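You operate a simulated robot arm through the tools that you are given. There is no shell and no other tool. Be economical: measure what you need, move in short steps, check, and stop when the job is done.

Carry out the task below with a simulated two-armed robot. There is one attempt and no reset: what you move stays moved.

## Task
On the top of the loading dock, fold the striped cloth in half, so that its two long edges meet.

Only the result counts: the job must be done as asked and must still hold three seconds after the hand-in. Knocking over, shifting, dropping, spilling or breaking anything else fails it. Flat cloth is picked up by pressing the open fingertips on it (5 to 10 N) and closing them slowly along it; thin cloth reads only 2 to 8 mm in the jaws.

## Robot
Two 7-joint arms with two-finger parallel grippers on one trunk, on a base that drives. Base frame: it is fixed to the floor where the robot stands at the start and does not move with it; the origin is under the middle of the robot, x ahead of it, y to its left, z up; the surface under the hand at the start is at about z = 0.925. Readings come in m, degrees, newtons and seconds.
The left shoulder is at the start at [0.07, 0.134, 1.226], the right one opposite. With the tool pointing down near the work surface each hand reaches from about 0.18 to 0.64 m from the robot's upright axis, wherever it stands, measured 20 degrees to its own side. Places, roughly: top of the loading dock [0.5, -0.1, 0.9]. Payload 1.57 kg a hand.
The TCP of each hand is the grasp point between the finger pads, 0.03 m short of the fingertips. In the tool frame z runs along the fingers and y along their closing line. Largest opening 0.08 m; finger width 0.017, thickness 0.012; the body of the gripper, 0.04 by 0.082 m, starts 0.08 m behind the TCP.
Orientation is that of the tool frame in the base frame, as a unit quaternion [x, y, z, w]. With the fingers straight down and closing along the base's y, the tool's x points along the base's -x, its y along +y and its z along -z.

## Interface
- The arms move only by the tool play_rows. It takes "left_targets", "right_targets" or both (then of equal length, played together; a hand with none holds still); each is a list that holds one entry, the list of rows, each a list of 7 numbers: the shift along the tool's x, y, z in mm, then the turn, a rotation vector about the tool's x, y, z in degrees, then the gripper command, from -1 (shut) to 1 (fully open), values between in proportion. In form: [[[dx, dy, dz, ax, ay, az, grip], ...]]. A call has 1 to 10 rows; each row shifts and turns the commanded pose from where the row before left it, along the tool's axes as they then stand. A row lasts 0.2 s, in which the tool goes at most 0.05 m and 8.6 degrees; a call with a longer step from one row to the next is refused whole, and so is a gripper value outside its range. A pose out of reach is approached as far as the arm can. The call stops where the force on the tool passes 40 N (or 10 N more than at its start, if that is more) or the arm is blocked; 0.2 s more then pass. The fingers move at their own pace (about 0.153 m/s each) and stop on an object; they squeeze with about 21 N. The grip force told is the motor's: it shows also when the fingers shut on nothing. Time passes only in rows, and 0.2 s behind the last, so rows that do not move let the fingers close. The reply holds the time, the measured pose of the TCP, the force on the tool along the base axes, the opening and the grip force, in the units named above and with some noise, with the torque about the TCP (base axes, N m) and any sound that the robot's microphone picked up, and new pictures: "show" is both (left out), scene, wrist or none (wrist: the cameras of the hands that moved).
- Cameras (640 x 400 px; columns grow to the right, rows downward): "scene" is now at [0.1271, -0.0147, 1.4341]; the picture's right is [-0.20, -0.98, 0.00], its down [-0.74, 0.15, -0.66] and it looks along [0.65, -0.13, -0.75] (base axes); focal length 260 px, centre (320, 200). "left" rides on the left gripper at [0.072, 0.007, -0.122] in its tool frame; the picture's right is [-0.09, 1.00, 0.00], its down [-0.84, -0.08, -0.54] and it looks along [-0.54, -0.05, 0.84] (tool axes); focal length 238 px, centre (320, 200). "right" rides on the right gripper at [0.072, -0.007, -0.122] in its tool frame; the picture's right is [0.09, 1.00, 0.00], its down [-0.84, 0.08, -0.54] and it looks along [-0.54, 0.05, 0.84] (tool axes); focal length 238 px, centre (320, 200). There is no depth. A picture from a camera that has moved, and an enlarged one, comes with that camera's place and axes in the base frame and with its lens.
- lift_body(by): slides the trunk up (or, below 0, down) by that many m; the arms and the scene camera ride with it, the base frame stays. It gives what a move gives, with no picture.
- base_move(legs): drives the robot by 1 to 6 legs, each [ahead, left, turn to the left] in m, m and degrees, along the robot's own axes; the way and the turn of a leg run together, so that a leg with both is an arc; at most 1.5 m and 180 degrees a leg. The arms and the cameras ride along, it lands a little off, and it stops where it bumps. It gives what a move gives, and a new picture of the scene camera.
- pan_tilt(pan, tilt): turns the head with the scene camera to pan (to the left, within 86 degrees either way) and tilt (down, from -29 to 69), counted from straight ahead of the robot. It gives what a move gives, and a new picture of the scene camera.
- zoom(camera, box): a new picture of the part [left, top, right, bottom] of that camera's present view, enlarged. No time passes.
- job_done(): hands the job in; it is judged then, once.

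Work in short steps. Places have to be worked out from the pictures, the camera data and where the tool is seen: move nearer, look again, correct. Check each grasp and each placing, and mend what went wrong. You have 120 turns and 260 pictures in all, those below and enlarged ones among them. Open the grippers and draw the arms clear of the work before you hand the job in, unless the task says otherwise; then end with one line.

The tools are called after "Call:" by a JSON object that holds its "name" and its "arguments". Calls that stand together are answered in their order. play_rows: Moves the arms, as the interface text tells. Its arguments: {"type":"object","properties":{"left_targets":{"type":"array","items":{"type":"array","items":{"type":"array","items":{"type":"number"}}}},"right_targets":{"type":"array","items":{"type":"array","items":{"type":"array","items":{"type":"number"}}}},"show":{"type":"string","enum":["both","scene","wrist","none"]}},"required":[]} The other tools are called the same way: lift_body (by) slides the trunk up or down; base_move (legs) drives the base; pan_tilt (pan, tilt) turns the head that bears the scene camera; zoom (camera, box) takes an enlarged picture of a part of a camera's view; job_done () hands the job in.

At the start:

```text
clock: 0.0
left_position: [0.4081, 0.1434, 1.1638]
left_orientation: [0.0, 1.0, 0.0, 0.0]
left_ft_force: [-1.2, 0.5, -0.3]
left_moment: [-0.04, 0.0, 0.04]
left_width: 0.0802
left_gripper_force: 0.1
right_position: [0.4204, -0.1596, 1.1619]
right_orientation: [0.0, 1.0, 0.001, -0.001]
right_ft_force: [0.0, -0.6, -0.9]
right_moment: [0.0, 0.0, -0.03]
right_width: 0.0802
right_gripper_force: 0.1
trunk travel left (down, up): [-0.8, 0.14]
robot x, y, heading: [0.0033, 0.0009, -0.2]
head pan, tilt: [-11.4, 48.8]
```

scene: 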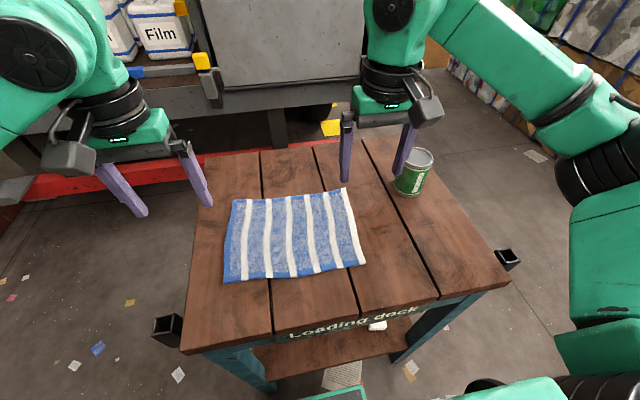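
right: 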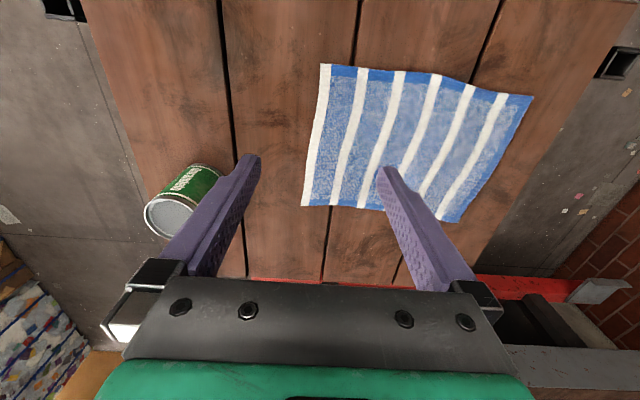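
left: 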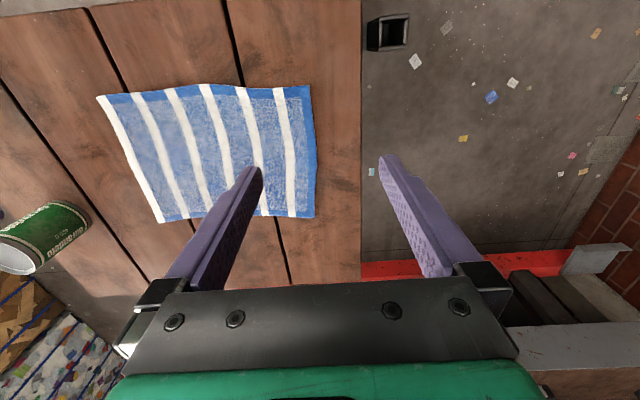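

The cloth lies with its long edges along y: far edge at x≈0.60, near edge at x≈0.375, y from -0.17 to 0.125. I'll turn both hands about 90° so the fingers close across the far edge, staying high.

Call:
{"name": "play_rows", "arguments": {"left_targets": [[[0, 0, 0, 0, 0, 8.5, 1], [0, 0, 0, 0, 0, 8.5, 1], [0, 0, 0, 0, 0, 8.5, 1], [0, 0, 0, 0, 0, 8.5, 1], [0, 0, 0, 0, 0, 8.5, 1], [0, 0, 0, 0, 0, 8.5, 1], [0, 0, 0, 0, 0, 8.5, 1], [0, 0, 0, 0, 0, 8.5, 1], [0, 0, 0, 0, 0, 8.5, 1], [0, 0, 0, 0, 0, 8.5, 1]]], "right_targets": [[[0, 0, 0, 0, 0, -8.5, 1], [0, 0, 0, 0, 0, -8.5, 1], [0, 0, 0, 0, 0, -8.5, 1], [0, 0, 0, 0, 0, -8.5, 1], [0, 0, 0, 0, 0, -8.5, 1], [0, 0, 0, 0, 0, -8.5, 1], [0, 0, 0, 0, 0, -8.5, 1], [0, 0, 0, 0, 0, -8.5, 1], [0, 0, 0, 0, 0, -8.5, 1], [0, 0, 0, 0, 0, -8.5, 1]]], "show": "scene"}}

Call:
{"name": "zoom", "arguments": {"camera": "scene", "box": [200, 150, 440, 300]}}

```text
clock: 2.2
left_position: [0.4075, 0.1446, 1.1644]
left_orientation: [0.676, 0.737, -0.001, 0.001]
left_ft_force: [-0.3, 1.0, -0.5]
left_moment: [-0.02, -0.01, 0.0]
left_width: 0.08
left_gripper_force: 0.0
right_position: [0.2574, -0.0483, 1.1513]
right_orientation: [-0.675, 0.738, 0.001, 0.0]
right_ft_force: [-0.7, 1.2, -1.2]
right_moment: [-0.04, -0.01, -0.03]
right_width: 0.08
right_gripper_force: 0.0
right hand out of reach, approached as far as the arm can: row 5, 6, 7, 8, 9, 10
trunk travel left (down, up): [-0.8, 0.14]
robot x, y, heading: [0.0011, 0.0014, -0.0]
head pan, tilt: [-11.4, 48.8]
camera scene: at [0.1264, -0.0135, 1.4342], right [-0.2, -0.98, 0.0], down [-0.74, 0.15, -0.66], along [0.65, -0.13, -0.75], focal length 260 px, centre (320, 200)
```

scene: 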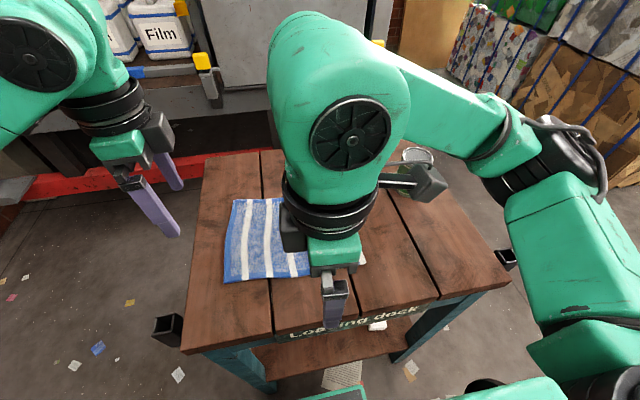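

```text
2.67 times, centred on (320, 225) of scene
camera zoom: at [0.1264, -0.0135, 1.4342], right [-0.2, -0.98, 0.0], down [-0.74, 0.15, -0.66], along [0.65, -0.13, -0.75], focal length 694 px, centre (320, 133)
```

zoom: 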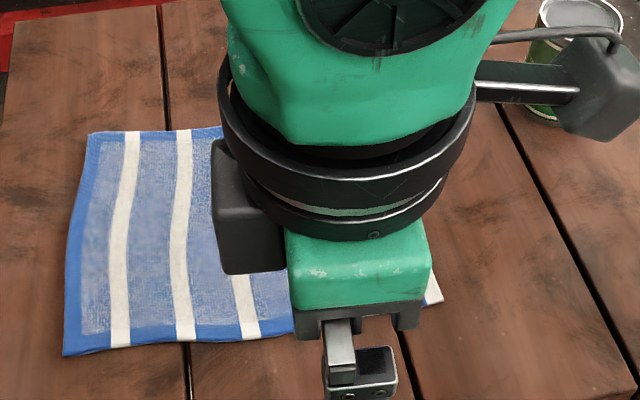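

The right wrist can't turn that way. I turn it back and go the other way with it.

Call:
{"name": "play_rows", "arguments": {"right_targets": [[[0, 0, 0, 0, 0, 8.5, 1], [0, 0, 0, 0, 0, 8.5, 1], [0, 0, 0, 0, 0, 8.5, 1], [0, 0, 0, 0, 0, 8.5, 1], [0, 0, 0, 0, 0, 8.5, 1], [0, 0, 0, 0, 0, 8.5, 1], [0, 0, 0, 0, 0, 8.5, 1], [0, 0, 0, 0, 0, 8.5, 1], [0, 0, 0, 0, 0, 8.5, 1], [0, 0, 0, 0, 0, 8.5, 1]]], "show": "scene"}}

```text
clock: 4.4
left_position: [0.4081, 0.1444, 1.1637]
left_orientation: [0.676, 0.737, 0.0, 0.0]
left_ft_force: [0.1, 0.4, -1.1]
left_moment: [-0.02, -0.01, 0.01]
left_width: 0.0799
left_gripper_force: 0.1
right_position: [0.2581, -0.05, 1.1501]
right_orientation: [0.002, 1.0, 0.001, -0.001]
right_ft_force: [-0.4, 0.8, -0.2]
right_moment: [0.03, -0.02, -0.02]
right_width: 0.0799
right_gripper_force: 0.2
trunk travel left (down, up): [-0.8, 0.14]
robot x, y, heading: [-0.0003, 0.0007, -0.1]
head pan, tilt: [-11.4, 48.8]
camera scene: at [0.1271, -0.0146, 1.4341], right [-0.2, -0.98, 0.0], down [-0.74, 0.15, -0.66], along [0.65, -0.13, -0.75], focal length 260 px, centre (320, 200)
```

scene: 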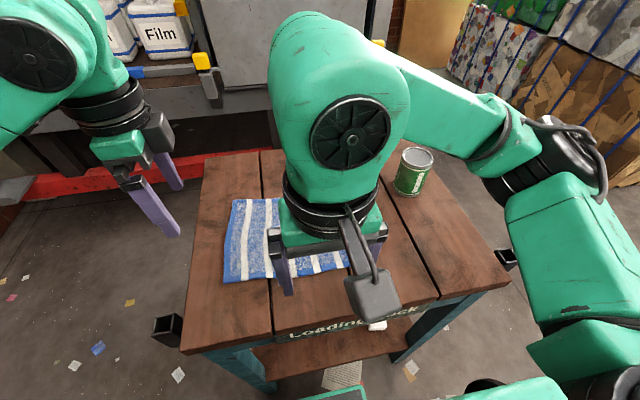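

The orientation is restored but the hand is off at x≈0.258, y≈-0.05. I bring it back and begin turning the other way.

Call:
{"name": "play_rows", "arguments": {"right_targets": [[[-36, -28, -6, 0, 0, 0, 1], [-36, -28, -6, 0, 0, 0, 1], [-36, -28, -6, 0, 0, 0, 1], [-36, -28, -6, 0, 0, 0, 1], [-36, 0, 0, 0, 0, 0, 1], [0, 0, 0, 0, 0, 8.5, 1], [0, 0, 0, 0, 0, 8.5, 1], [0, 0, 0, 0, 0, 8.5, 1], [0, 0, 0, 0, 0, 8.5, 1], [0, 0, 0, 0, 0, 8.5, 1]]], "show": "scene"}}

```text
clock: 6.6
left_position: [0.4072, 0.1441, 1.1646]
left_orientation: [0.675, 0.738, 0.0, 0.0]
left_ft_force: [-0.3, -0.1, 0.5]
left_moment: [0.01, -0.02, 0.0]
left_width: 0.0801
left_gripper_force: 0.0
right_position: [0.4373, -0.1618, 1.1738]
right_orientation: [0.363, 0.932, 0.0, -0.001]
right_ft_force: [1.3, 0.4, -0.2]
right_moment: [0.0, 0.01, -0.01]
right_width: 0.0798
right_gripper_force: 0.1
trunk travel left (down, up): [-0.8, 0.14]
robot x, y, heading: [0.001, -0.0002, 0.0]
head pan, tilt: [-11.4, 48.8]
camera scene: at [0.1269, -0.0149, 1.4341], right [-0.2, -0.98, 0.0], down [-0.74, 0.15, -0.66], along [0.65, -0.13, -0.75], focal length 260 px, centre (320, 200)
```

scene: 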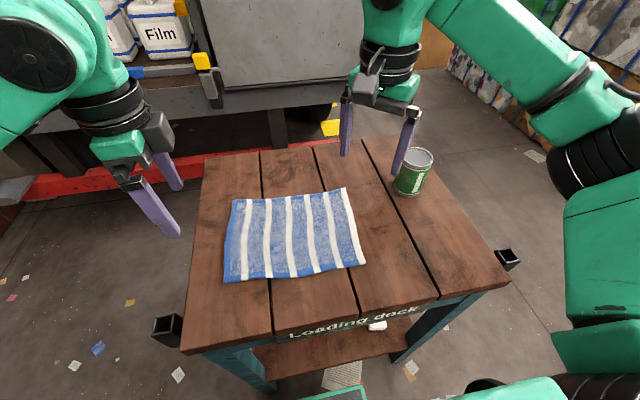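

Both fine. I finish the turns (≈92.7°, matching the cloth's slight skew) and move both hands above the far corners.

Call:
{"name": "play_rows", "arguments": {"left_targets": [[[0, 0, 0, 0, 0, 7.7, 1], [0, 0, 0, 0, 0, 0, 0], [0, 0, 0, 0, 0, 0, -0.1], [-7.5, 32.5, 20, 0, 0, 0, -0.1], [-7.5, 32.5, 20, 0, 0, 0, -0.1], [-7.5, 32.5, 20, 0, 0, 0, -0.1], [-7.5, 32.5, 20, 0, 0, 0, -0.1], [-7.5, 32.5, 20, 0, 0, 0, -0.1], [-7.5, 32.5, 20, 0, 0, 0, -0.1], [0, 0, 0, 0, 0, 0, -0.1]]], "right_targets": [[[0, 0, 0, 0, 0, 8.37, 1], [0, 0, 0, 0, 0, 8.37, 1], [0, 0, 0, 0, 0, 8.37, -0.1], [0, 0, 0, 0, 0, 8.37, -0.1], [0, 0, 0, 0, 0, 8.37, -0.1], [0, 0, 0, 0, 0, 8.37, -0.1], [6, 38.5, 30, 0, 0, 0, -0.1], [6, 38.5, 30, 0, 0, 0, -0.1], [6, 38.5, 30, 0, 0, 0, -0.1], [6, 38.5, 30, 0, 0, 0, -0.1]]]}}

```text
clock: 8.8
left_position: [0.6024, 0.0923, 1.0435]
left_orientation: [0.724, 0.69, -0.001, 0.0]
left_ft_force: [-0.4, 0.4, 0.0]
left_moment: [-0.04, 0.01, 0.0]
left_width: 0.0362
left_gripper_force: 0.0
right_position: [0.5948, -0.1422, 1.0535]
right_orientation: [0.723, 0.69, -0.002, 0.0]
right_ft_force: [-0.4, 0.0, -0.7]
right_moment: [0.0, 0.01, 0.01]
right_width: 0.036
right_gripper_force: 0.1
trunk travel left (down, up): [-0.8, 0.14]
robot x, y, heading: [0.0002, 0.0001, -0.1]
head pan, tilt: [-11.4, 48.8]
camera scene: at [0.1289, -0.0118, 1.434], right [-0.2, -0.98, 0.0], down [-0.74, 0.15, -0.66], along [0.64, -0.13, -0.75], focal length 260 px, centre (320, 200)
camera right: at [0.5923, -0.0692, 1.1752], right [1.0, 0.05, 0.0], down [0.04, -0.84, 0.54], along [0.02, -0.54, -0.84], focal length 238 px, centre (320, 200)
camera left: at [0.613, 0.1651, 1.1648], right [0.99, -0.14, 0.0], down [-0.12, -0.83, 0.54], along [-0.08, -0.54, -0.84], focal length 238 px, centre (320, 200)
```

scene: 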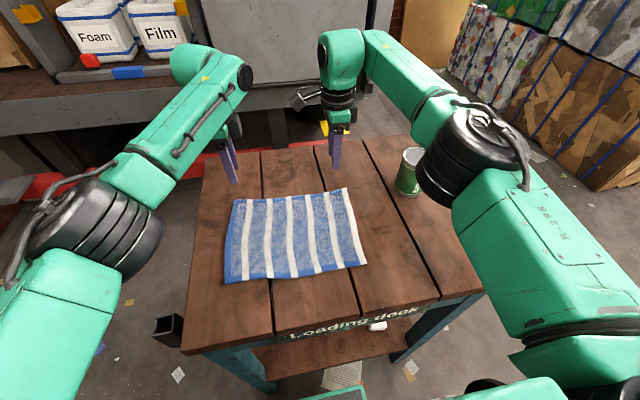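
right: 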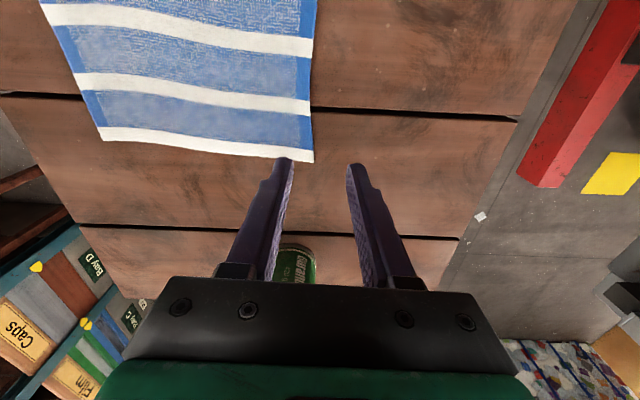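
left: 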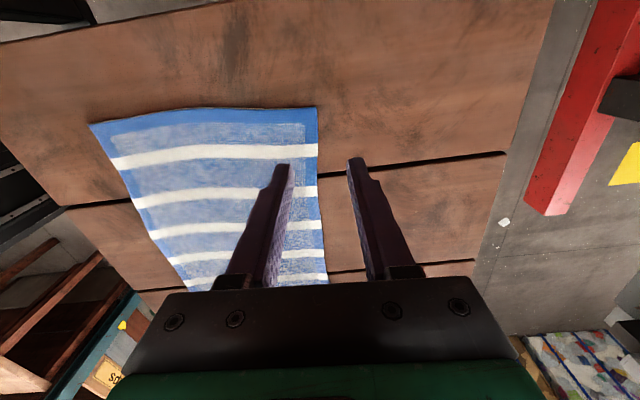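

From the wrist views the far edge is at x≈0.600 (left) and ≈0.588 (right). I shift the hands so the edge lies just past the middle of the jaws and descend to about 12 mm above the surface.

Call:
{"name": "play_rows", "arguments": {"left_targets": [[[-2, -7, 25, 0, 0, 0, -0.1], [0, 0, 25, 0, 0, 0, -0.1], [0, 0, 25, 0, 0, 0, -0.1], [0, 0, 0, 0, 0, 0, -0.1]]], "right_targets": [[[-6.5, -11.5, 25, 0, 0, 0, -0.1], [0, 0, 30, 0, 0, 0, -0.1], [0, 0, 30, 0, 0, 0, -0.1], [0, 0, 0, 0, 0, 0, -0.1]]]}}

Call:
{"name": "zoom", "arguments": {"camera": "scene", "box": [200, 130, 400, 255]}}

```text
clock: 9.8
left_position: [0.5938, 0.0894, 0.969]
left_orientation: [0.723, 0.69, 0.001, 0.0]
left_ft_force: [0.5, 0.0, 0.0]
left_moment: [0.0, 0.02, -0.01]
left_width: 0.0361
left_gripper_force: 0.1
right_position: [0.5811, -0.1508, 0.9691]
right_orientation: [0.724, 0.69, 0.0, -0.001]
right_ft_force: [0.7, -0.3, 0.1]
right_moment: [-0.01, -0.01, -0.02]
right_width: 0.0359
right_gripper_force: 0.0
trunk travel left (down, up): [-0.8, 0.14]
robot x, y, heading: [-0.0013, 0.0004, -0.2]
head pan, tilt: [-11.4, 48.8]
camera scene: at [0.1266, -0.0153, 1.4342], right [-0.2, -0.98, 0.0], down [-0.74, 0.15, -0.66], along [0.65, -0.13, -0.75], focal length 260 px, centre (320, 200)
camera right: at [0.5788, -0.0786, 1.0911], right [1.0, 0.04, 0.0], down [0.04, -0.84, 0.54], along [0.02, -0.54, -0.84], focal length 238 px, centre (320, 200)
camera left: at [0.6039, 0.1607, 1.0902], right [0.99, -0.14, 0.0], down [-0.12, -0.83, 0.54], along [-0.07, -0.54, -0.84], focal length 238 px, centre (320, 200)
```

scene: 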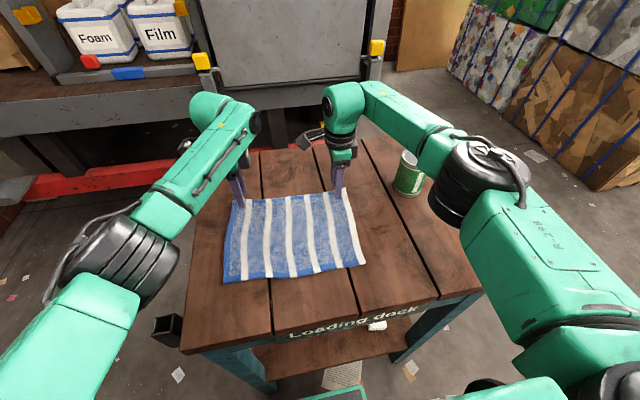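
right: 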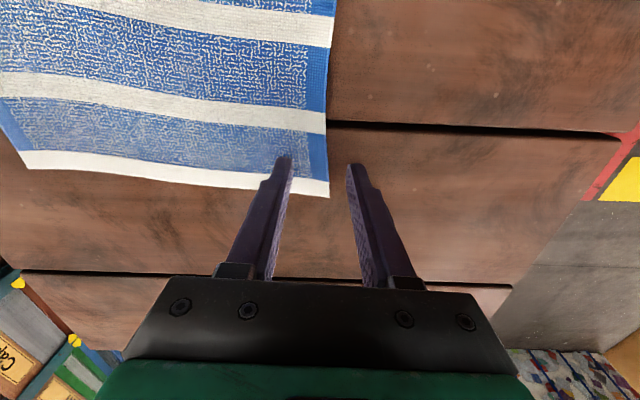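
left: 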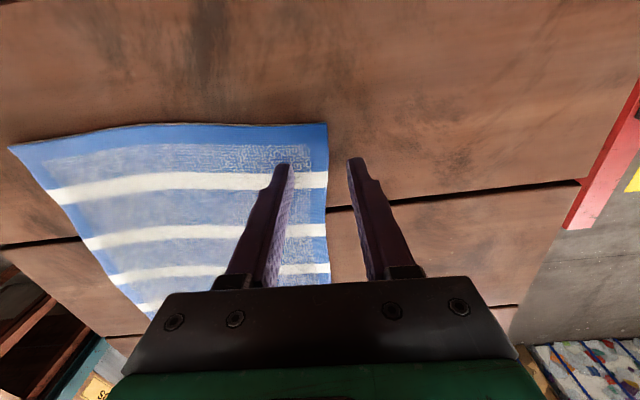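

```text
3.20 times, centred on (300, 192) of scene
camera zoom: at [0.1266, -0.0153, 1.4342], right [-0.2, -0.98, 0.0], down [-0.74, 0.15, -0.66], along [0.65, -0.13, -0.75], focal length 833 px, centre (384, 224)
```

zoom: 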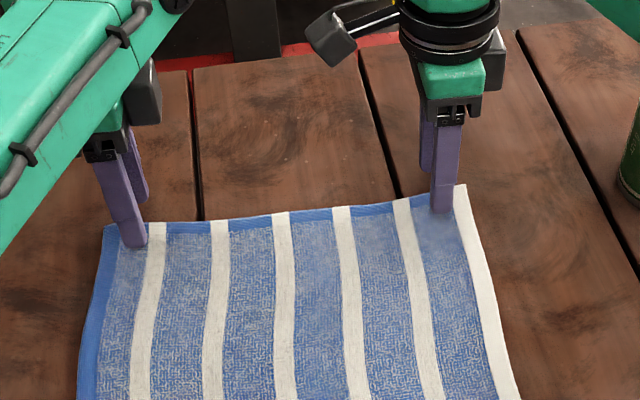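

Well aligned: inner fingers over the cloth, outer just beyond the edge. I creep down.

Call:
{"name": "play_rows", "arguments": {"left_targets": [[[0, 0, 3, 0, 0, 0, -0.1], [0, 0, 3, 0, 0, 0, -0.1], [0, 0, 3, 0, 0, 0, -0.1], [0, 0, 2, 0, 0, 0, -0.1]]], "right_targets": [[[0, 0, 3, 0, 0, 0, -0.1], [0, 0, 3, 0, 0, 0, -0.1], [0, 0, 3, 0, 0, 0, -0.1], [0, 0, 2, 0, 0, 0, -0.1]]], "show": "none"}}

```text
clock: 10.8
left_position: [0.5926, 0.0883, 0.9586]
left_orientation: [0.724, 0.69, 0.001, 0.001]
left_ft_force: [-0.2, 0.1, 2.2]
left_moment: [-0.03, 0.05, 0.04]
left_width: 0.036
left_gripper_force: 0.0
right_position: [0.5808, -0.1509, 0.9585]
right_orientation: [0.724, 0.689, 0.0, 0.0]
right_ft_force: [1.4, 0.6, 1.3]
right_moment: [0.04, 0.01, 0.04]
right_width: 0.0354
right_gripper_force: 0.0
trunk travel left (down, up): [-0.8, 0.14]
robot x, y, heading: [0.0028, 0.004, 0.2]
head pan, tilt: [-11.4, 48.8]
```

Contact is just starting. A little more press for 5–10 N.

Call:
{"name": "play_rows", "arguments": {"left_targets": [[[0, 0, 1.5, 0, 0, 0, -0.1], [0, 0, 1, 0, 0, 0, -0.1]]], "right_targets": [[[0, 0, 1.5, 0, 0, 0, -0.1], [0, 0, 1.5, 0, 0, 0, -0.1]]], "show": "none"}}

```text
clock: 11.4
left_position: [0.5931, 0.0891, 0.9583]
left_orientation: [0.724, 0.69, 0.001, 0.001]
left_ft_force: [1.2, -1.6, 9.8]
left_moment: [-0.03, 0.17, 0.02]
left_width: 0.0348
left_gripper_force: 0.1
right_position: [0.5797, -0.1517, 0.9568]
right_orientation: [0.723, 0.69, 0.002, 0.001]
right_ft_force: [2.3, -1.7, 10.3]
right_moment: [-0.05, 0.16, 0.01]
right_width: 0.0336
right_gripper_force: 0.1
trunk travel left (down, up): [-0.8, 0.14]
robot x, y, heading: [0.0028, 0.0044, -0.0]
head pan, tilt: [-11.4, 48.8]
```

About 10 N on both. I close slowly.

Call:
{"name": "play_rows", "arguments": {"left_targets": [[[0, 0, 0, 0, 0, 0, -0.2], [0, 0, 0, 0, 0, 0, -0.3], [0, 0, 0, 0, 0, 0, -0.4], [0, 0, 0, 0, 0, 0, -0.5], [0, 0, 0, 0, 0, 0, -0.6], [0, 0, 0, 0, 0, 0, -0.7], [0, 0, 0, 0, 0, 0, -0.8], [0, 0, 0, 0, 0, 0, -0.9], [0, 0, 0, 0, 0, 0, -1], [0, 0, 0, 0, 0, 0, -1]]], "right_targets": [[[0, 0, 0, 0, 0, 0, -0.2], [0, 0, 0, 0, 0, 0, -0.3], [0, 0, 0, 0, 0, 0, -0.4], [0, 0, 0, 0, 0, 0, -0.5], [0, 0, 0, 0, 0, 0, -0.6], [0, 0, 0, 0, 0, 0, -0.7], [0, 0, 0, 0, 0, 0, -0.8], [0, 0, 0, 0, 0, 0, -0.9], [0, 0, 0, 0, 0, 0, -1], [0, 0, 0, 0, 0, 0, -1]]]}}

Call:
{"name": "zoom", "arguments": {"camera": "scene", "box": [200, 130, 400, 255]}}

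```text
clock: 13.6
left_position: [0.5903, 0.0896, 0.9571]
left_orientation: [0.723, 0.69, 0.0, 0.001]
left_ft_force: [-1.8, -1.4, 8.5]
left_moment: [-0.03, 0.1, -0.01]
left_width: 0.0042
left_gripper_force: 21.2
right_position: [0.5771, -0.1506, 0.9585]
right_orientation: [0.724, 0.69, 0.003, 0.001]
right_ft_force: [-2.5, 0.8, 11.0]
right_moment: [0.06, 0.18, 0.02]
right_width: 0.0044
right_gripper_force: 21.1
trunk travel left (down, up): [-0.8, 0.14]
robot x, y, heading: [0.0015, -0.0019, 0.0]
head pan, tilt: [-11.4, 48.8]
camera scene: at [0.1216, -0.0142, 1.4347], right [-0.2, -0.98, 0.0], down [-0.74, 0.15, -0.66], along [0.65, -0.13, -0.75], focal length 260 px, centre (320, 200)
camera right: at [0.5751, -0.0779, 1.0796], right [1.0, 0.04, 0.0], down [0.04, -0.84, 0.54], along [0.03, -0.54, -0.84], focal length 238 px, centre (320, 200)
camera left: at [0.6, 0.1615, 1.0791], right [0.99, -0.14, 0.0], down [-0.12, -0.83, 0.54], along [-0.07, -0.54, -0.84], focal length 238 px, centre (320, 200)
```

scene: 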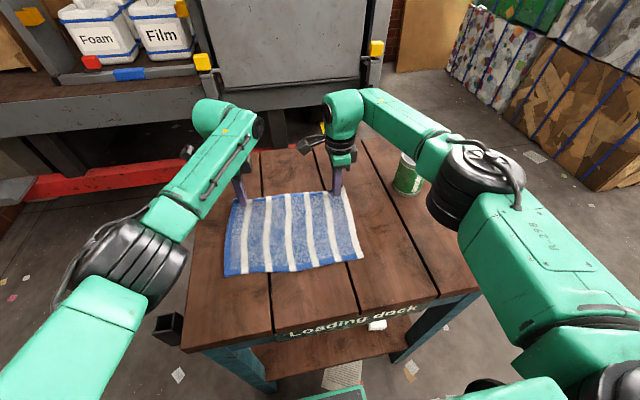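
right: 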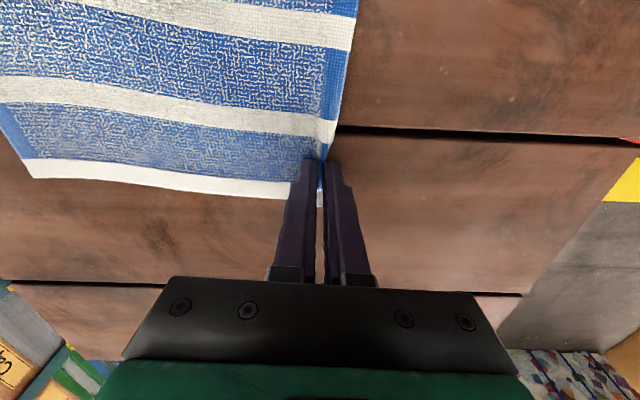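
left: 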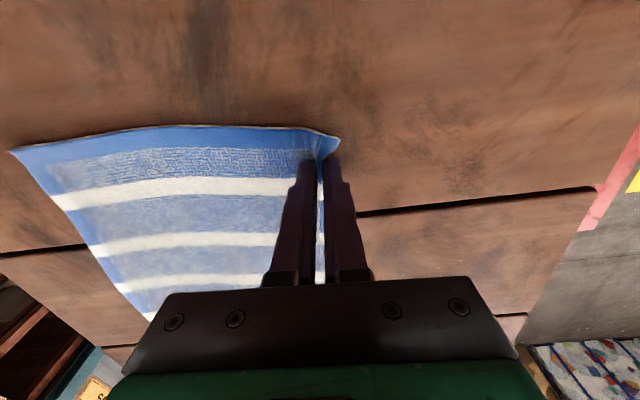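

```text
3.20 times, centred on (300, 192) of scene
camera zoom: at [0.1216, -0.0142, 1.4347], right [-0.2, -0.98, 0.0], down [-0.74, 0.15, -0.66], along [0.65, -0.13, -0.75], focal length 833 px, centre (384, 224)
```

zoom: 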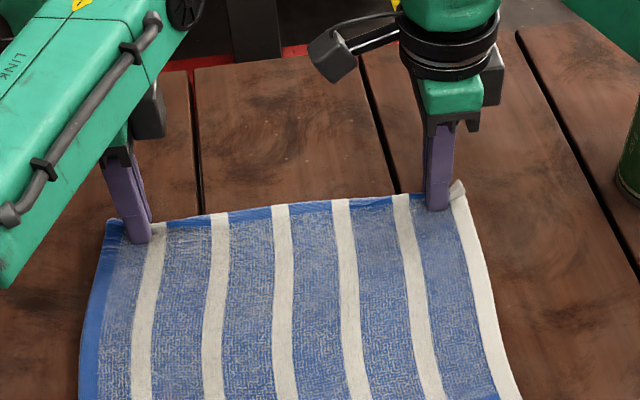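

Both pinch the hem (4 mm). I lift 40 mm, moving slightly toward the robot, and check.

Call:
{"name": "play_rows", "arguments": {"left_targets": [[[0, 0, -10, 0, 0, 0, -1], [0, -3, -10, 0, 0, 0, -1], [0, -4, -10, 0, 0, 0, -1], [0, -4, -10, 0, 0, 0, -1]]], "right_targets": [[[0, 0, -10, 0, 0, 0, -1], [0, -3, -10, 0, 0, 0, -1], [0, -4, -10, 0, 0, 0, -1], [0, -4, -10, 0, 0, 0, -1]]]}}

Call:
{"name": "zoom", "arguments": {"camera": "scene", "box": [180, 140, 420, 290]}}

```text
clock: 14.6
left_position: [0.5814, 0.0881, 0.9956]
left_orientation: [0.724, 0.69, 0.0, -0.001]
left_ft_force: [0.3, -0.6, -0.7]
left_moment: [-0.02, 0.01, -0.01]
left_width: 0.0041
left_gripper_force: 20.8
right_position: [0.5713, -0.1491, 0.996]
right_orientation: [0.724, 0.69, -0.001, -0.001]
right_ft_force: [0.1, 0.8, -0.7]
right_moment: [0.0, 0.0, 0.0]
right_width: 0.0042
right_gripper_force: 20.9
trunk travel left (down, up): [-0.8, 0.14]
robot x, y, heading: [0.0016, 0.0061, 0.1]
head pan, tilt: [-11.4, 48.8]
camera scene: at [0.1273, -0.0149, 1.4341], right [-0.2, -0.98, 0.0], down [-0.74, 0.15, -0.66], along [0.65, -0.13, -0.75], focal length 260 px, centre (320, 200)
camera right: at [0.5684, -0.078, 1.1172], right [1.0, 0.04, 0.0], down [0.04, -0.84, 0.54], along [0.02, -0.54, -0.84], focal length 238 px, centre (320, 200)
camera left: at [0.5927, 0.161, 1.1169], right [0.99, -0.14, 0.0], down [-0.12, -0.83, 0.54], along [-0.08, -0.54, -0.84], focal length 238 px, centre (320, 200)
```

scene: 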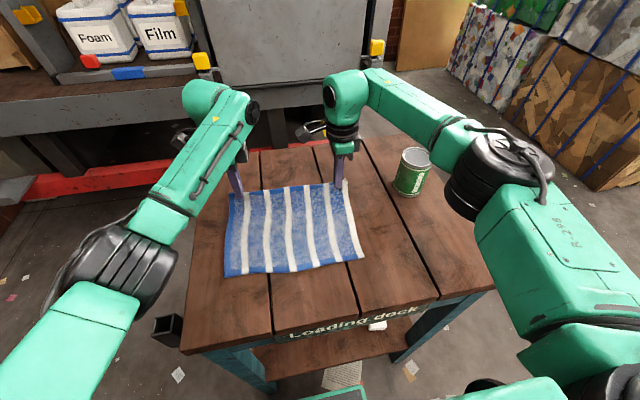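
right: 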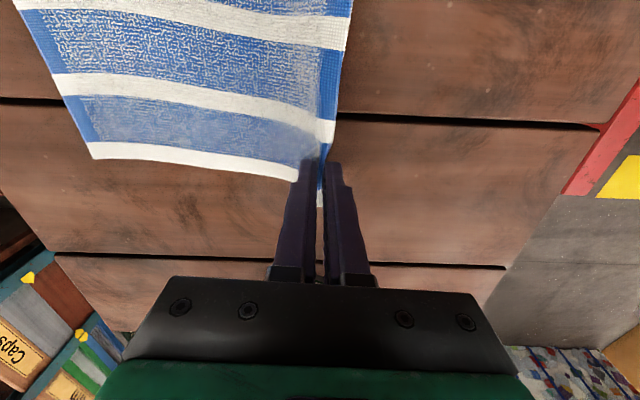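
left: 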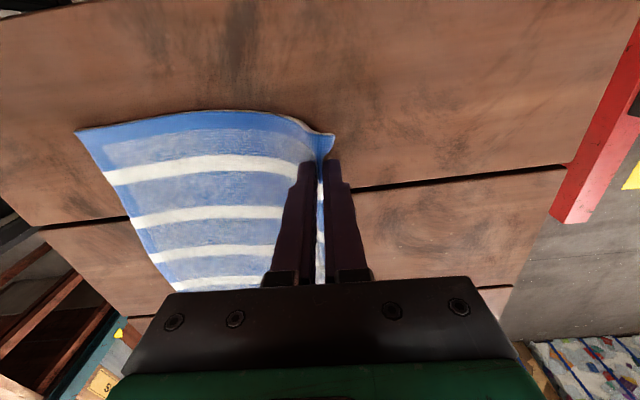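

```text
2.67 times, centred on (300, 215) of scene
camera zoom: at [0.1273, -0.0149, 1.4341], right [-0.2, -0.98, 0.0], down [-0.74, 0.15, -0.66], along [0.65, -0.13, -0.75], focal length 694 px, centre (373, 160)
```

zoom: 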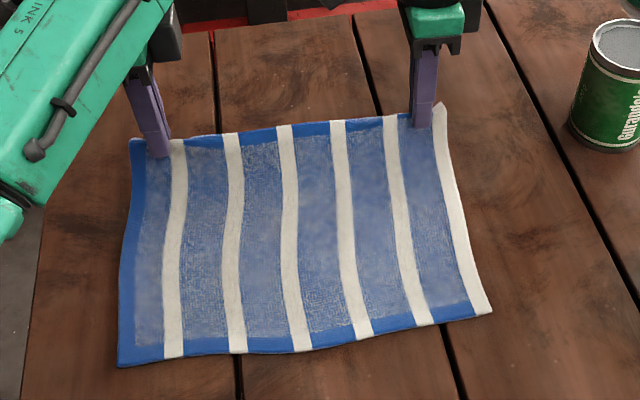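

Held well; near edge is at x≈0.397 (left) / 0.386 (right). Now the first half of the folding arc toward the robot.

Call:
{"name": "play_rows", "arguments": {"left_targets": [[[0, -6, -24, 0, 0, 0, -1], [0, -20, -20, 0, 0, 0, -1], [0, -25, -10, 0, 0, 0, -1], [0, -30, -5, 0, 0, 0, -1], [0, -30, 8, 0, 0, 0, -1]]], "right_targets": [[[0, -6, -24, 0, 0, 0, -1], [0, -20, -20, 0, 0, 0, -1], [0, -25, -10, 0, 0, 0, -1], [0, -30, -5, 0, 0, 0, -1], [0, -30, 8, 0, 0, 0, -1]]]}}

Call:
{"name": "zoom", "arguments": {"camera": "scene", "box": [180, 140, 420, 290]}}

```text
clock: 15.8
left_position: [0.4696, 0.0936, 1.048]
left_orientation: [0.723, 0.69, 0.001, 0.001]
left_ft_force: [0.3, -0.3, 0.3]
left_moment: [-0.03, 0.0, 0.05]
left_width: 0.004
left_gripper_force: 21.1
right_position: [0.4582, -0.1442, 1.0463]
right_orientation: [0.724, 0.689, 0.0, 0.001]
right_ft_force: [-0.4, -0.2, -1.1]
right_moment: [-0.02, 0.03, 0.0]
right_width: 0.0041
right_gripper_force: 20.4
trunk travel left (down, up): [-0.8, 0.14]
robot x, y, heading: [-0.0009, -0.0005, -0.1]
head pan, tilt: [-11.4, 48.8]
camera scene: at [0.1247, -0.0146, 1.4344], right [-0.2, -0.98, 0.0], down [-0.74, 0.15, -0.66], along [0.65, -0.13, -0.75], focal length 260 px, centre (320, 200)
camera right: at [0.4549, -0.0723, 1.1691], right [1.0, 0.04, 0.0], down [0.04, -0.84, 0.54], along [0.02, -0.54, -0.84], focal length 238 px, centre (320, 200)
camera left: at [0.4798, 0.1661, 1.1688], right [0.99, -0.14, 0.0], down [-0.12, -0.83, 0.54], along [-0.07, -0.54, -0.84], focal length 238 px, centre (320, 200)
```

scene: 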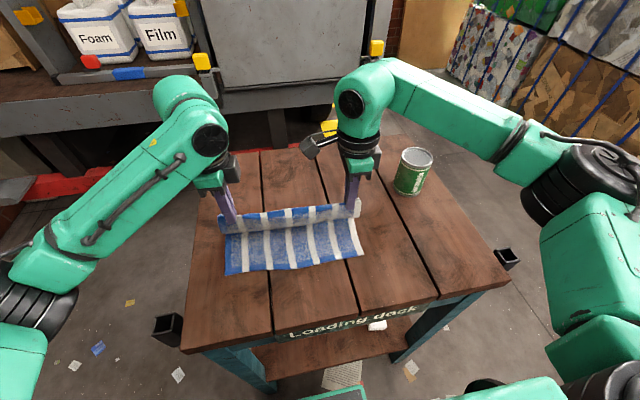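
right: 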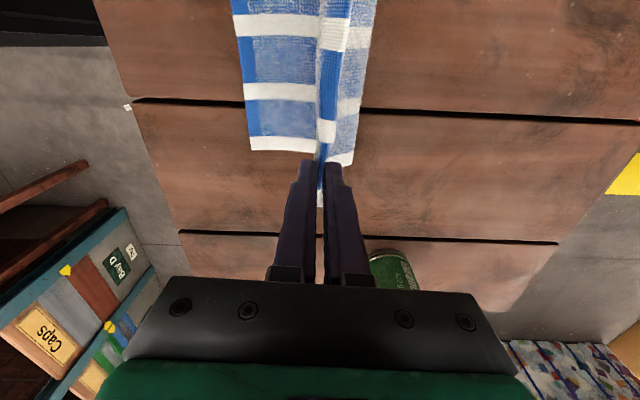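
left: 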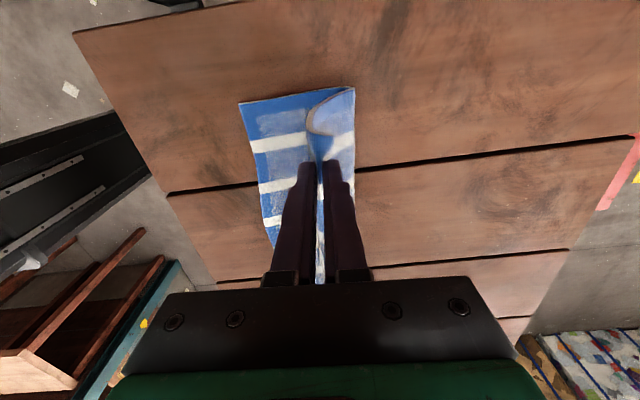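

```text
2.67 times, centred on (300, 215) of scene
camera zoom: at [0.1247, -0.0146, 1.4344], right [-0.2, -0.98, 0.0], down [-0.74, 0.15, -0.66], along [0.65, -0.13, -0.75], focal length 694 px, centre (373, 160)
```

zoom: 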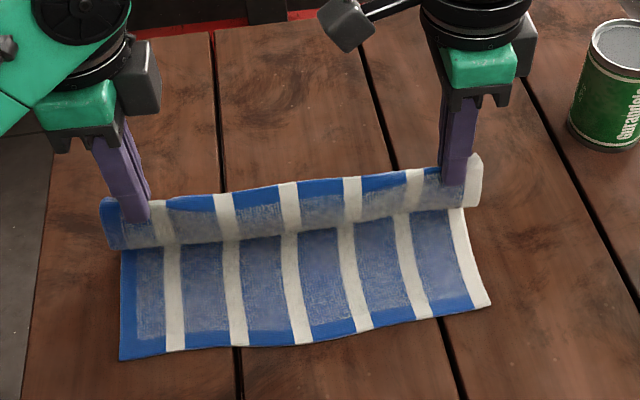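

Fold is forming nicely; the near half stays put. I continue: tilt the hands 30° so the hem leans back, moving toward the near edge and partly down.

Call:
{"name": "play_rows", "arguments": {"left_targets": [[[0, -8, 0, -7.5, 0, 0, -1], [0, -8, 0, -7.5, 0, 0, -1], [0, -8, 0, -7.5, 0, 0, -1], [0, -8, 0, -7.5, 0, 0, -1], [0, -18, 7, 0, 0, 0, -1], [0, -18, 7, 0, 0, 0, -1], [0, -18, 7, 0, 0, 0, -1]]], "right_targets": [[[0, -8, 0, -7.5, 0, 0, -1], [0, -8, 0, -7.5, 0, 0, -1], [0, -8, 0, -7.5, 0, 0, -1], [0, -8, 0, -7.5, 0, 0, -1], [0, -18, 7, 0, 0, 0, -1], [0, -18, 7, 0, 0, 0, -1], [0, -18, 7, 0, 0, 0, -1]]]}}

Call:
{"name": "zoom", "arguments": {"camera": "scene", "box": [180, 140, 420, 290]}}

```text
clock: 17.4
left_position: [0.4025, 0.0969, 0.9961]
left_orientation: [0.699, 0.667, 0.177, 0.188]
left_ft_force: [-0.1, -0.2, 0.4]
left_moment: [-0.01, 0.04, 0.06]
left_width: 0.0041
left_gripper_force: 20.1
right_position: [0.3904, -0.1418, 0.9949]
right_orientation: [0.7, 0.666, 0.179, 0.187]
right_ft_force: [0.4, 0.7, 0.3]
right_moment: [0.0, 0.07, -0.02]
right_width: 0.004
right_gripper_force: 21.0
trunk travel left (down, up): [-0.8, 0.14]
robot x, y, heading: [-0.002, 0.001, -0.3]
head pan, tilt: [-11.4, 48.8]
camera scene: at [0.1256, -0.0146, 1.4343], right [-0.2, -0.98, 0.0], down [-0.74, 0.15, -0.66], along [0.65, -0.13, -0.75], focal length 260 px, centre (320, 200)
camera right: at [0.3281, -0.0667, 1.0974], right [0.87, 0.05, 0.5], down [-0.24, -0.83, 0.51], along [0.44, -0.56, -0.7], focal length 238 px, centre (320, 200)
camera left: at [0.3511, 0.1721, 1.1038], right [0.86, -0.13, 0.5], down [-0.38, -0.82, 0.43], along [0.35, -0.56, -0.75], focal length 238 px, centre (320, 200)
```

scene: 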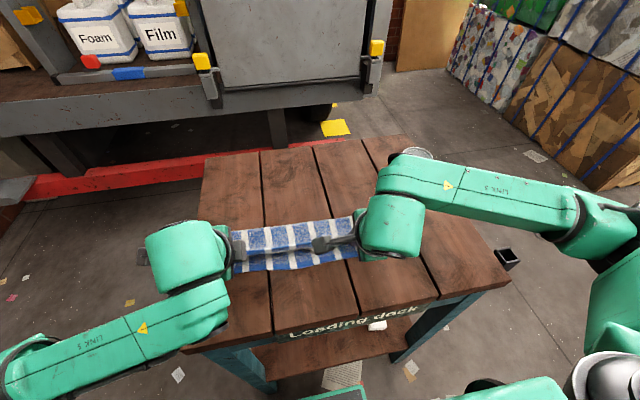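
right: 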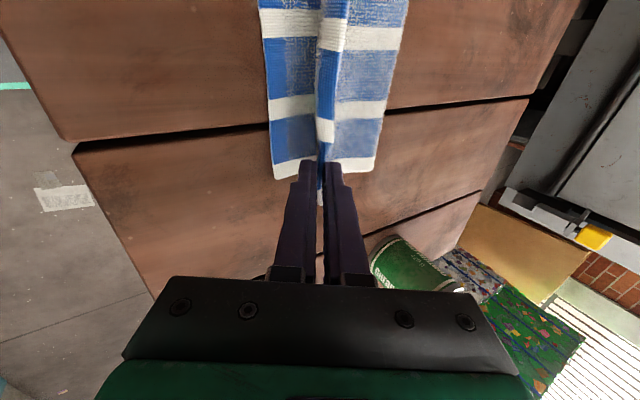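
left: 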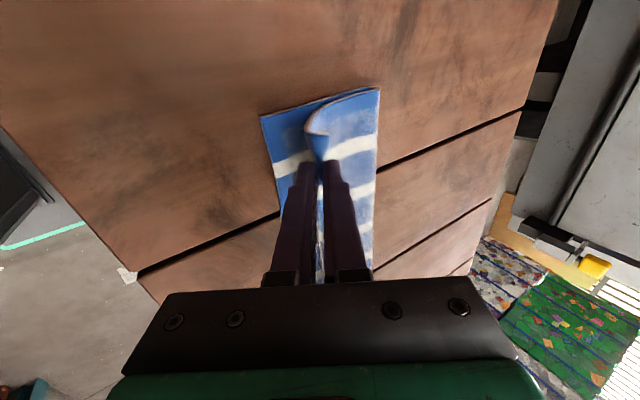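

```text
2.67 times, centred on (300, 215) of scene
camera zoom: at [0.1256, -0.0146, 1.4343], right [-0.2, -0.98, 0.0], down [-0.74, 0.15, -0.66], along [0.65, -0.13, -0.75], focal length 694 px, centre (373, 160)
```

zoom: 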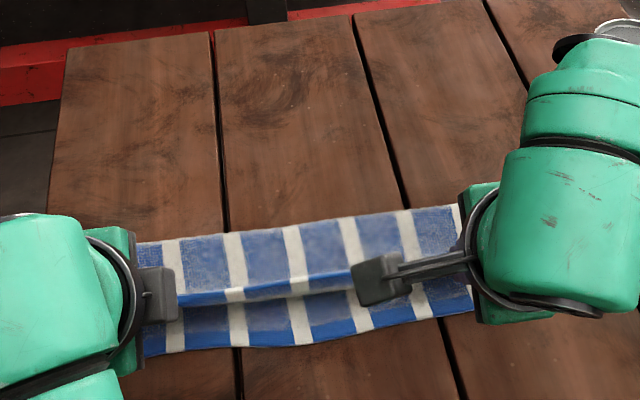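

Tips are about 45 mm above the dock and nearly over the near edge. I lower them the rest of the way.

Call:
{"name": "play_rows", "arguments": {"left_targets": [[[0, -7.5, 5.5, 0, 0, 0, -1], [0, -7.5, 5.5, 0, 0, 0, -1], [0, -7, 5.5, 0, 0, 0, -1], [0, -7, 5.5, 0, 0, 0, -1], [0, 0, 0, 0, 0, 0, -1]]], "right_targets": [[[0, -6.5, 5.5, 0, 0, 0, -1], [0, -6.5, 5.5, 0, 0, 0, -1], [0, -6.5, 6, 0, 0, 0, -1], [0, -6.5, 6, 0, 0, 0, -1], [0, 0, 0, 0, 0, 0, -1]]]}}

Call:
{"name": "zoom", "arguments": {"camera": "scene", "box": [180, 140, 420, 290]}}

```text
clock: 18.6
left_position: [0.3908, 0.0977, 0.9614]
left_orientation: [0.699, 0.667, 0.179, 0.187]
left_ft_force: [0.4, -0.8, 0.4]
left_moment: [-0.05, 0.07, -0.03]
left_width: 0.0038
left_gripper_force: 20.8
right_position: [0.3803, -0.1418, 0.9618]
right_orientation: [0.699, 0.666, 0.18, 0.187]
right_ft_force: [0.5, 0.5, 0.2]
right_moment: [0.0, 0.12, 0.0]
right_width: 0.0039
right_gripper_force: 21.1
trunk travel left (down, up): [-0.8, 0.14]
robot x, y, heading: [0.0033, -0.0022, 0.1]
head pan, tilt: [-11.4, 48.8]
camera scene: at [0.127, -0.0147, 1.4341], right [-0.2, -0.98, 0.0], down [-0.74, 0.15, -0.66], along [0.65, -0.13, -0.75], focal length 260 px, centre (320, 200)
camera right: at [0.318, -0.0663, 1.0639], right [0.87, 0.05, 0.5], down [-0.24, -0.83, 0.51], along [0.44, -0.56, -0.7], focal length 238 px, centre (320, 200)
camera left: at [0.3389, 0.173, 1.0694], right [0.86, -0.13, 0.5], down [-0.38, -0.82, 0.43], along [0.35, -0.56, -0.75], focal length 238 px, centre (320, 200)
```

scene: 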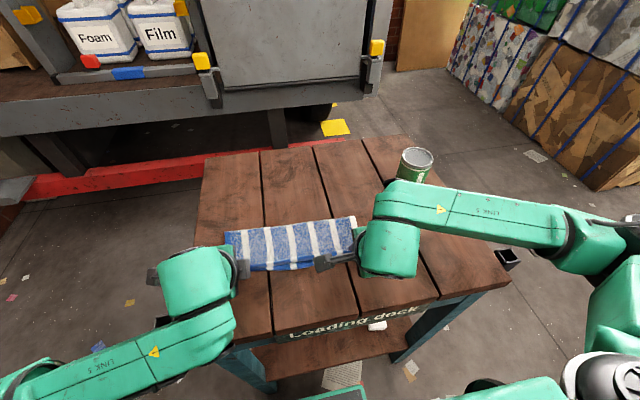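
right: 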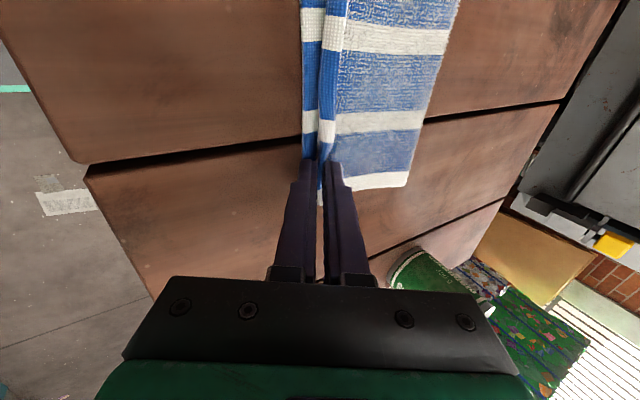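
left: 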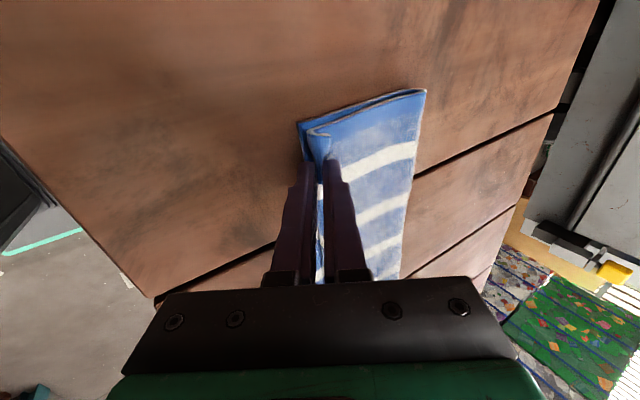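

```text
2.67 times, centred on (300, 215) of scene
camera zoom: at [0.127, -0.0147, 1.4341], right [-0.2, -0.98, 0.0], down [-0.74, 0.15, -0.66], along [0.65, -0.13, -0.75], focal length 694 px, centre (373, 160)
```

zoom: 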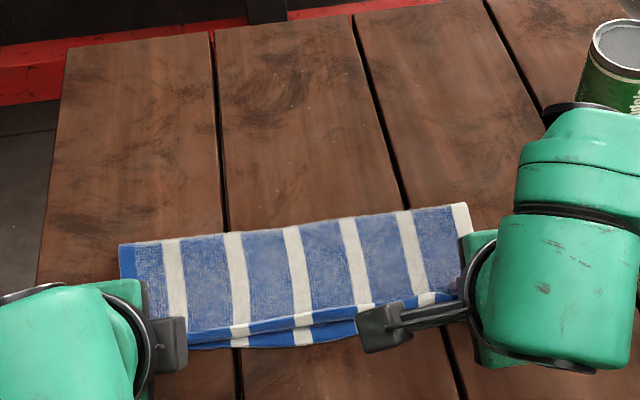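

The edges nearly coincide and the hem will lie back on release. I open the jaws a little, pause, then draw back slowly along the fingers.

Call:
{"name": "play_rows", "arguments": {"left_targets": [[[0, 0.5, -1, 0, 0, 0, -0.8], [0, 0.5, -1, 0, 0, 0, -0.6], [0, 0, 0, 0, 0, 0, -0.6], [0, 0, -4, 0, 0, 0, -0.6], [0, 0, -6, 0, 0, 0, -0.6], [0, 0, -8, 0, 0, 0, -0.6], [0, 0, -10, 0, 0, 0, -0.6], [0, 0, -15, 0, 0, 0, -0.6], [0, 0, -20, 0, 0, 0, -0.6]]], "right_targets": [[[0, 0.5, -1, 0, 0, 0, -0.8], [0, 0.5, -1, 0, 0, 0, -0.6], [0, 0, 0, 0, 0, 0, -0.6], [0, 0, -4, 0, 0, 0, -0.6], [0, 0, -6, 0, 0, 0, -0.6], [0, 0, -8, 0, 0, 0, -0.6], [0, 0, -10, 0, 0, 0, -0.6], [0, 0, -15, 0, 0, 0, -0.6], [0, 0, -20, 0, 0, 0, -0.6]]]}}

Call:
{"name": "zoom", "arguments": {"camera": "scene", "box": [180, 140, 420, 290]}}

```text
clock: 20.6
left_position: [0.3567, 0.0971, 1.0188]
left_orientation: [0.699, 0.667, 0.179, 0.185]
left_ft_force: [0.3, -0.6, -0.1]
left_moment: [0.01, -0.03, 0.0]
left_width: 0.0161
left_gripper_force: 0.1
right_position: [0.3484, -0.142, 1.0181]
right_orientation: [0.699, 0.666, 0.179, 0.186]
right_ft_force: [0.6, -1.4, 0.2]
right_moment: [0.02, -0.02, 0.0]
right_width: 0.0159
right_gripper_force: 0.1
trunk travel left (down, up): [-0.8, 0.14]
robot x, y, heading: [-0.0009, -0.0001, -0.2]
head pan, tilt: [-11.4, 48.8]
camera scene: at [0.1252, -0.0176, 1.4342], right [-0.2, -0.98, 0.0], down [-0.74, 0.15, -0.66], along [0.65, -0.13, -0.75], focal length 260 px, centre (320, 200)
camera right: at [0.2857, -0.0671, 1.121], right [0.87, 0.05, 0.5], down [-0.24, -0.83, 0.51], along [0.44, -0.56, -0.7], focal length 238 px, centre (320, 200)
camera left: at [0.3052, 0.1724, 1.1278], right [0.86, -0.13, 0.5], down [-0.37, -0.82, 0.43], along [0.35, -0.55, -0.76], focal length 238 px, centre (320, 200)
```

scene: 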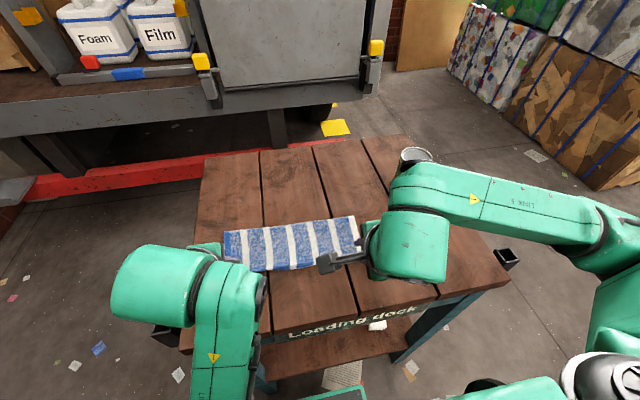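
right: 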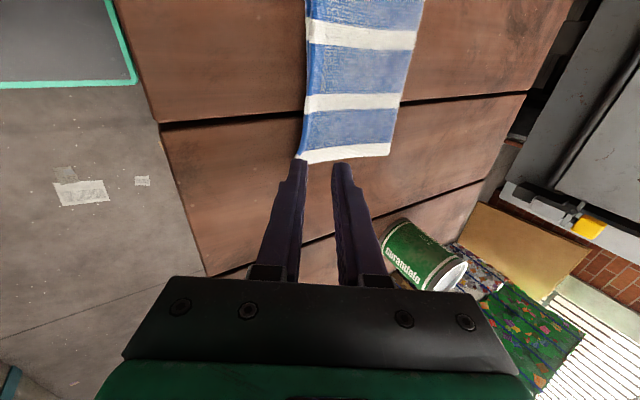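
left: 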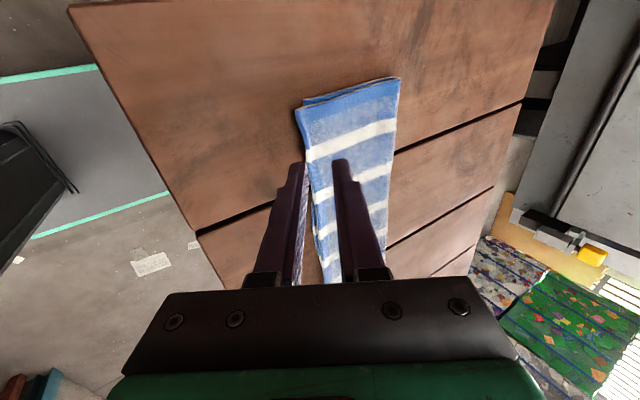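

```text
2.67 times, centred on (300, 215) of scene
camera zoom: at [0.1252, -0.0176, 1.4342], right [-0.2, -0.98, 0.0], down [-0.74, 0.15, -0.66], along [0.65, -0.13, -0.75], focal length 694 px, centre (373, 160)
```

zoom: 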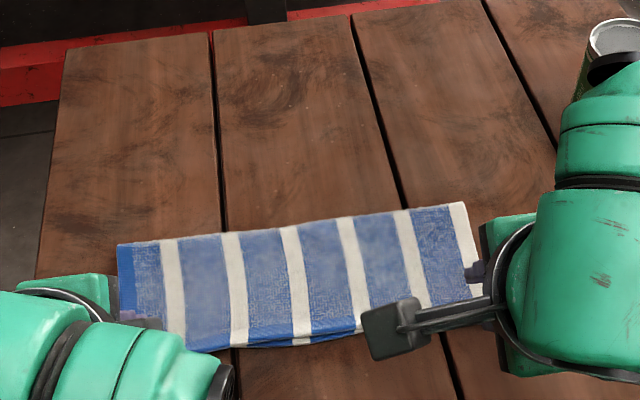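

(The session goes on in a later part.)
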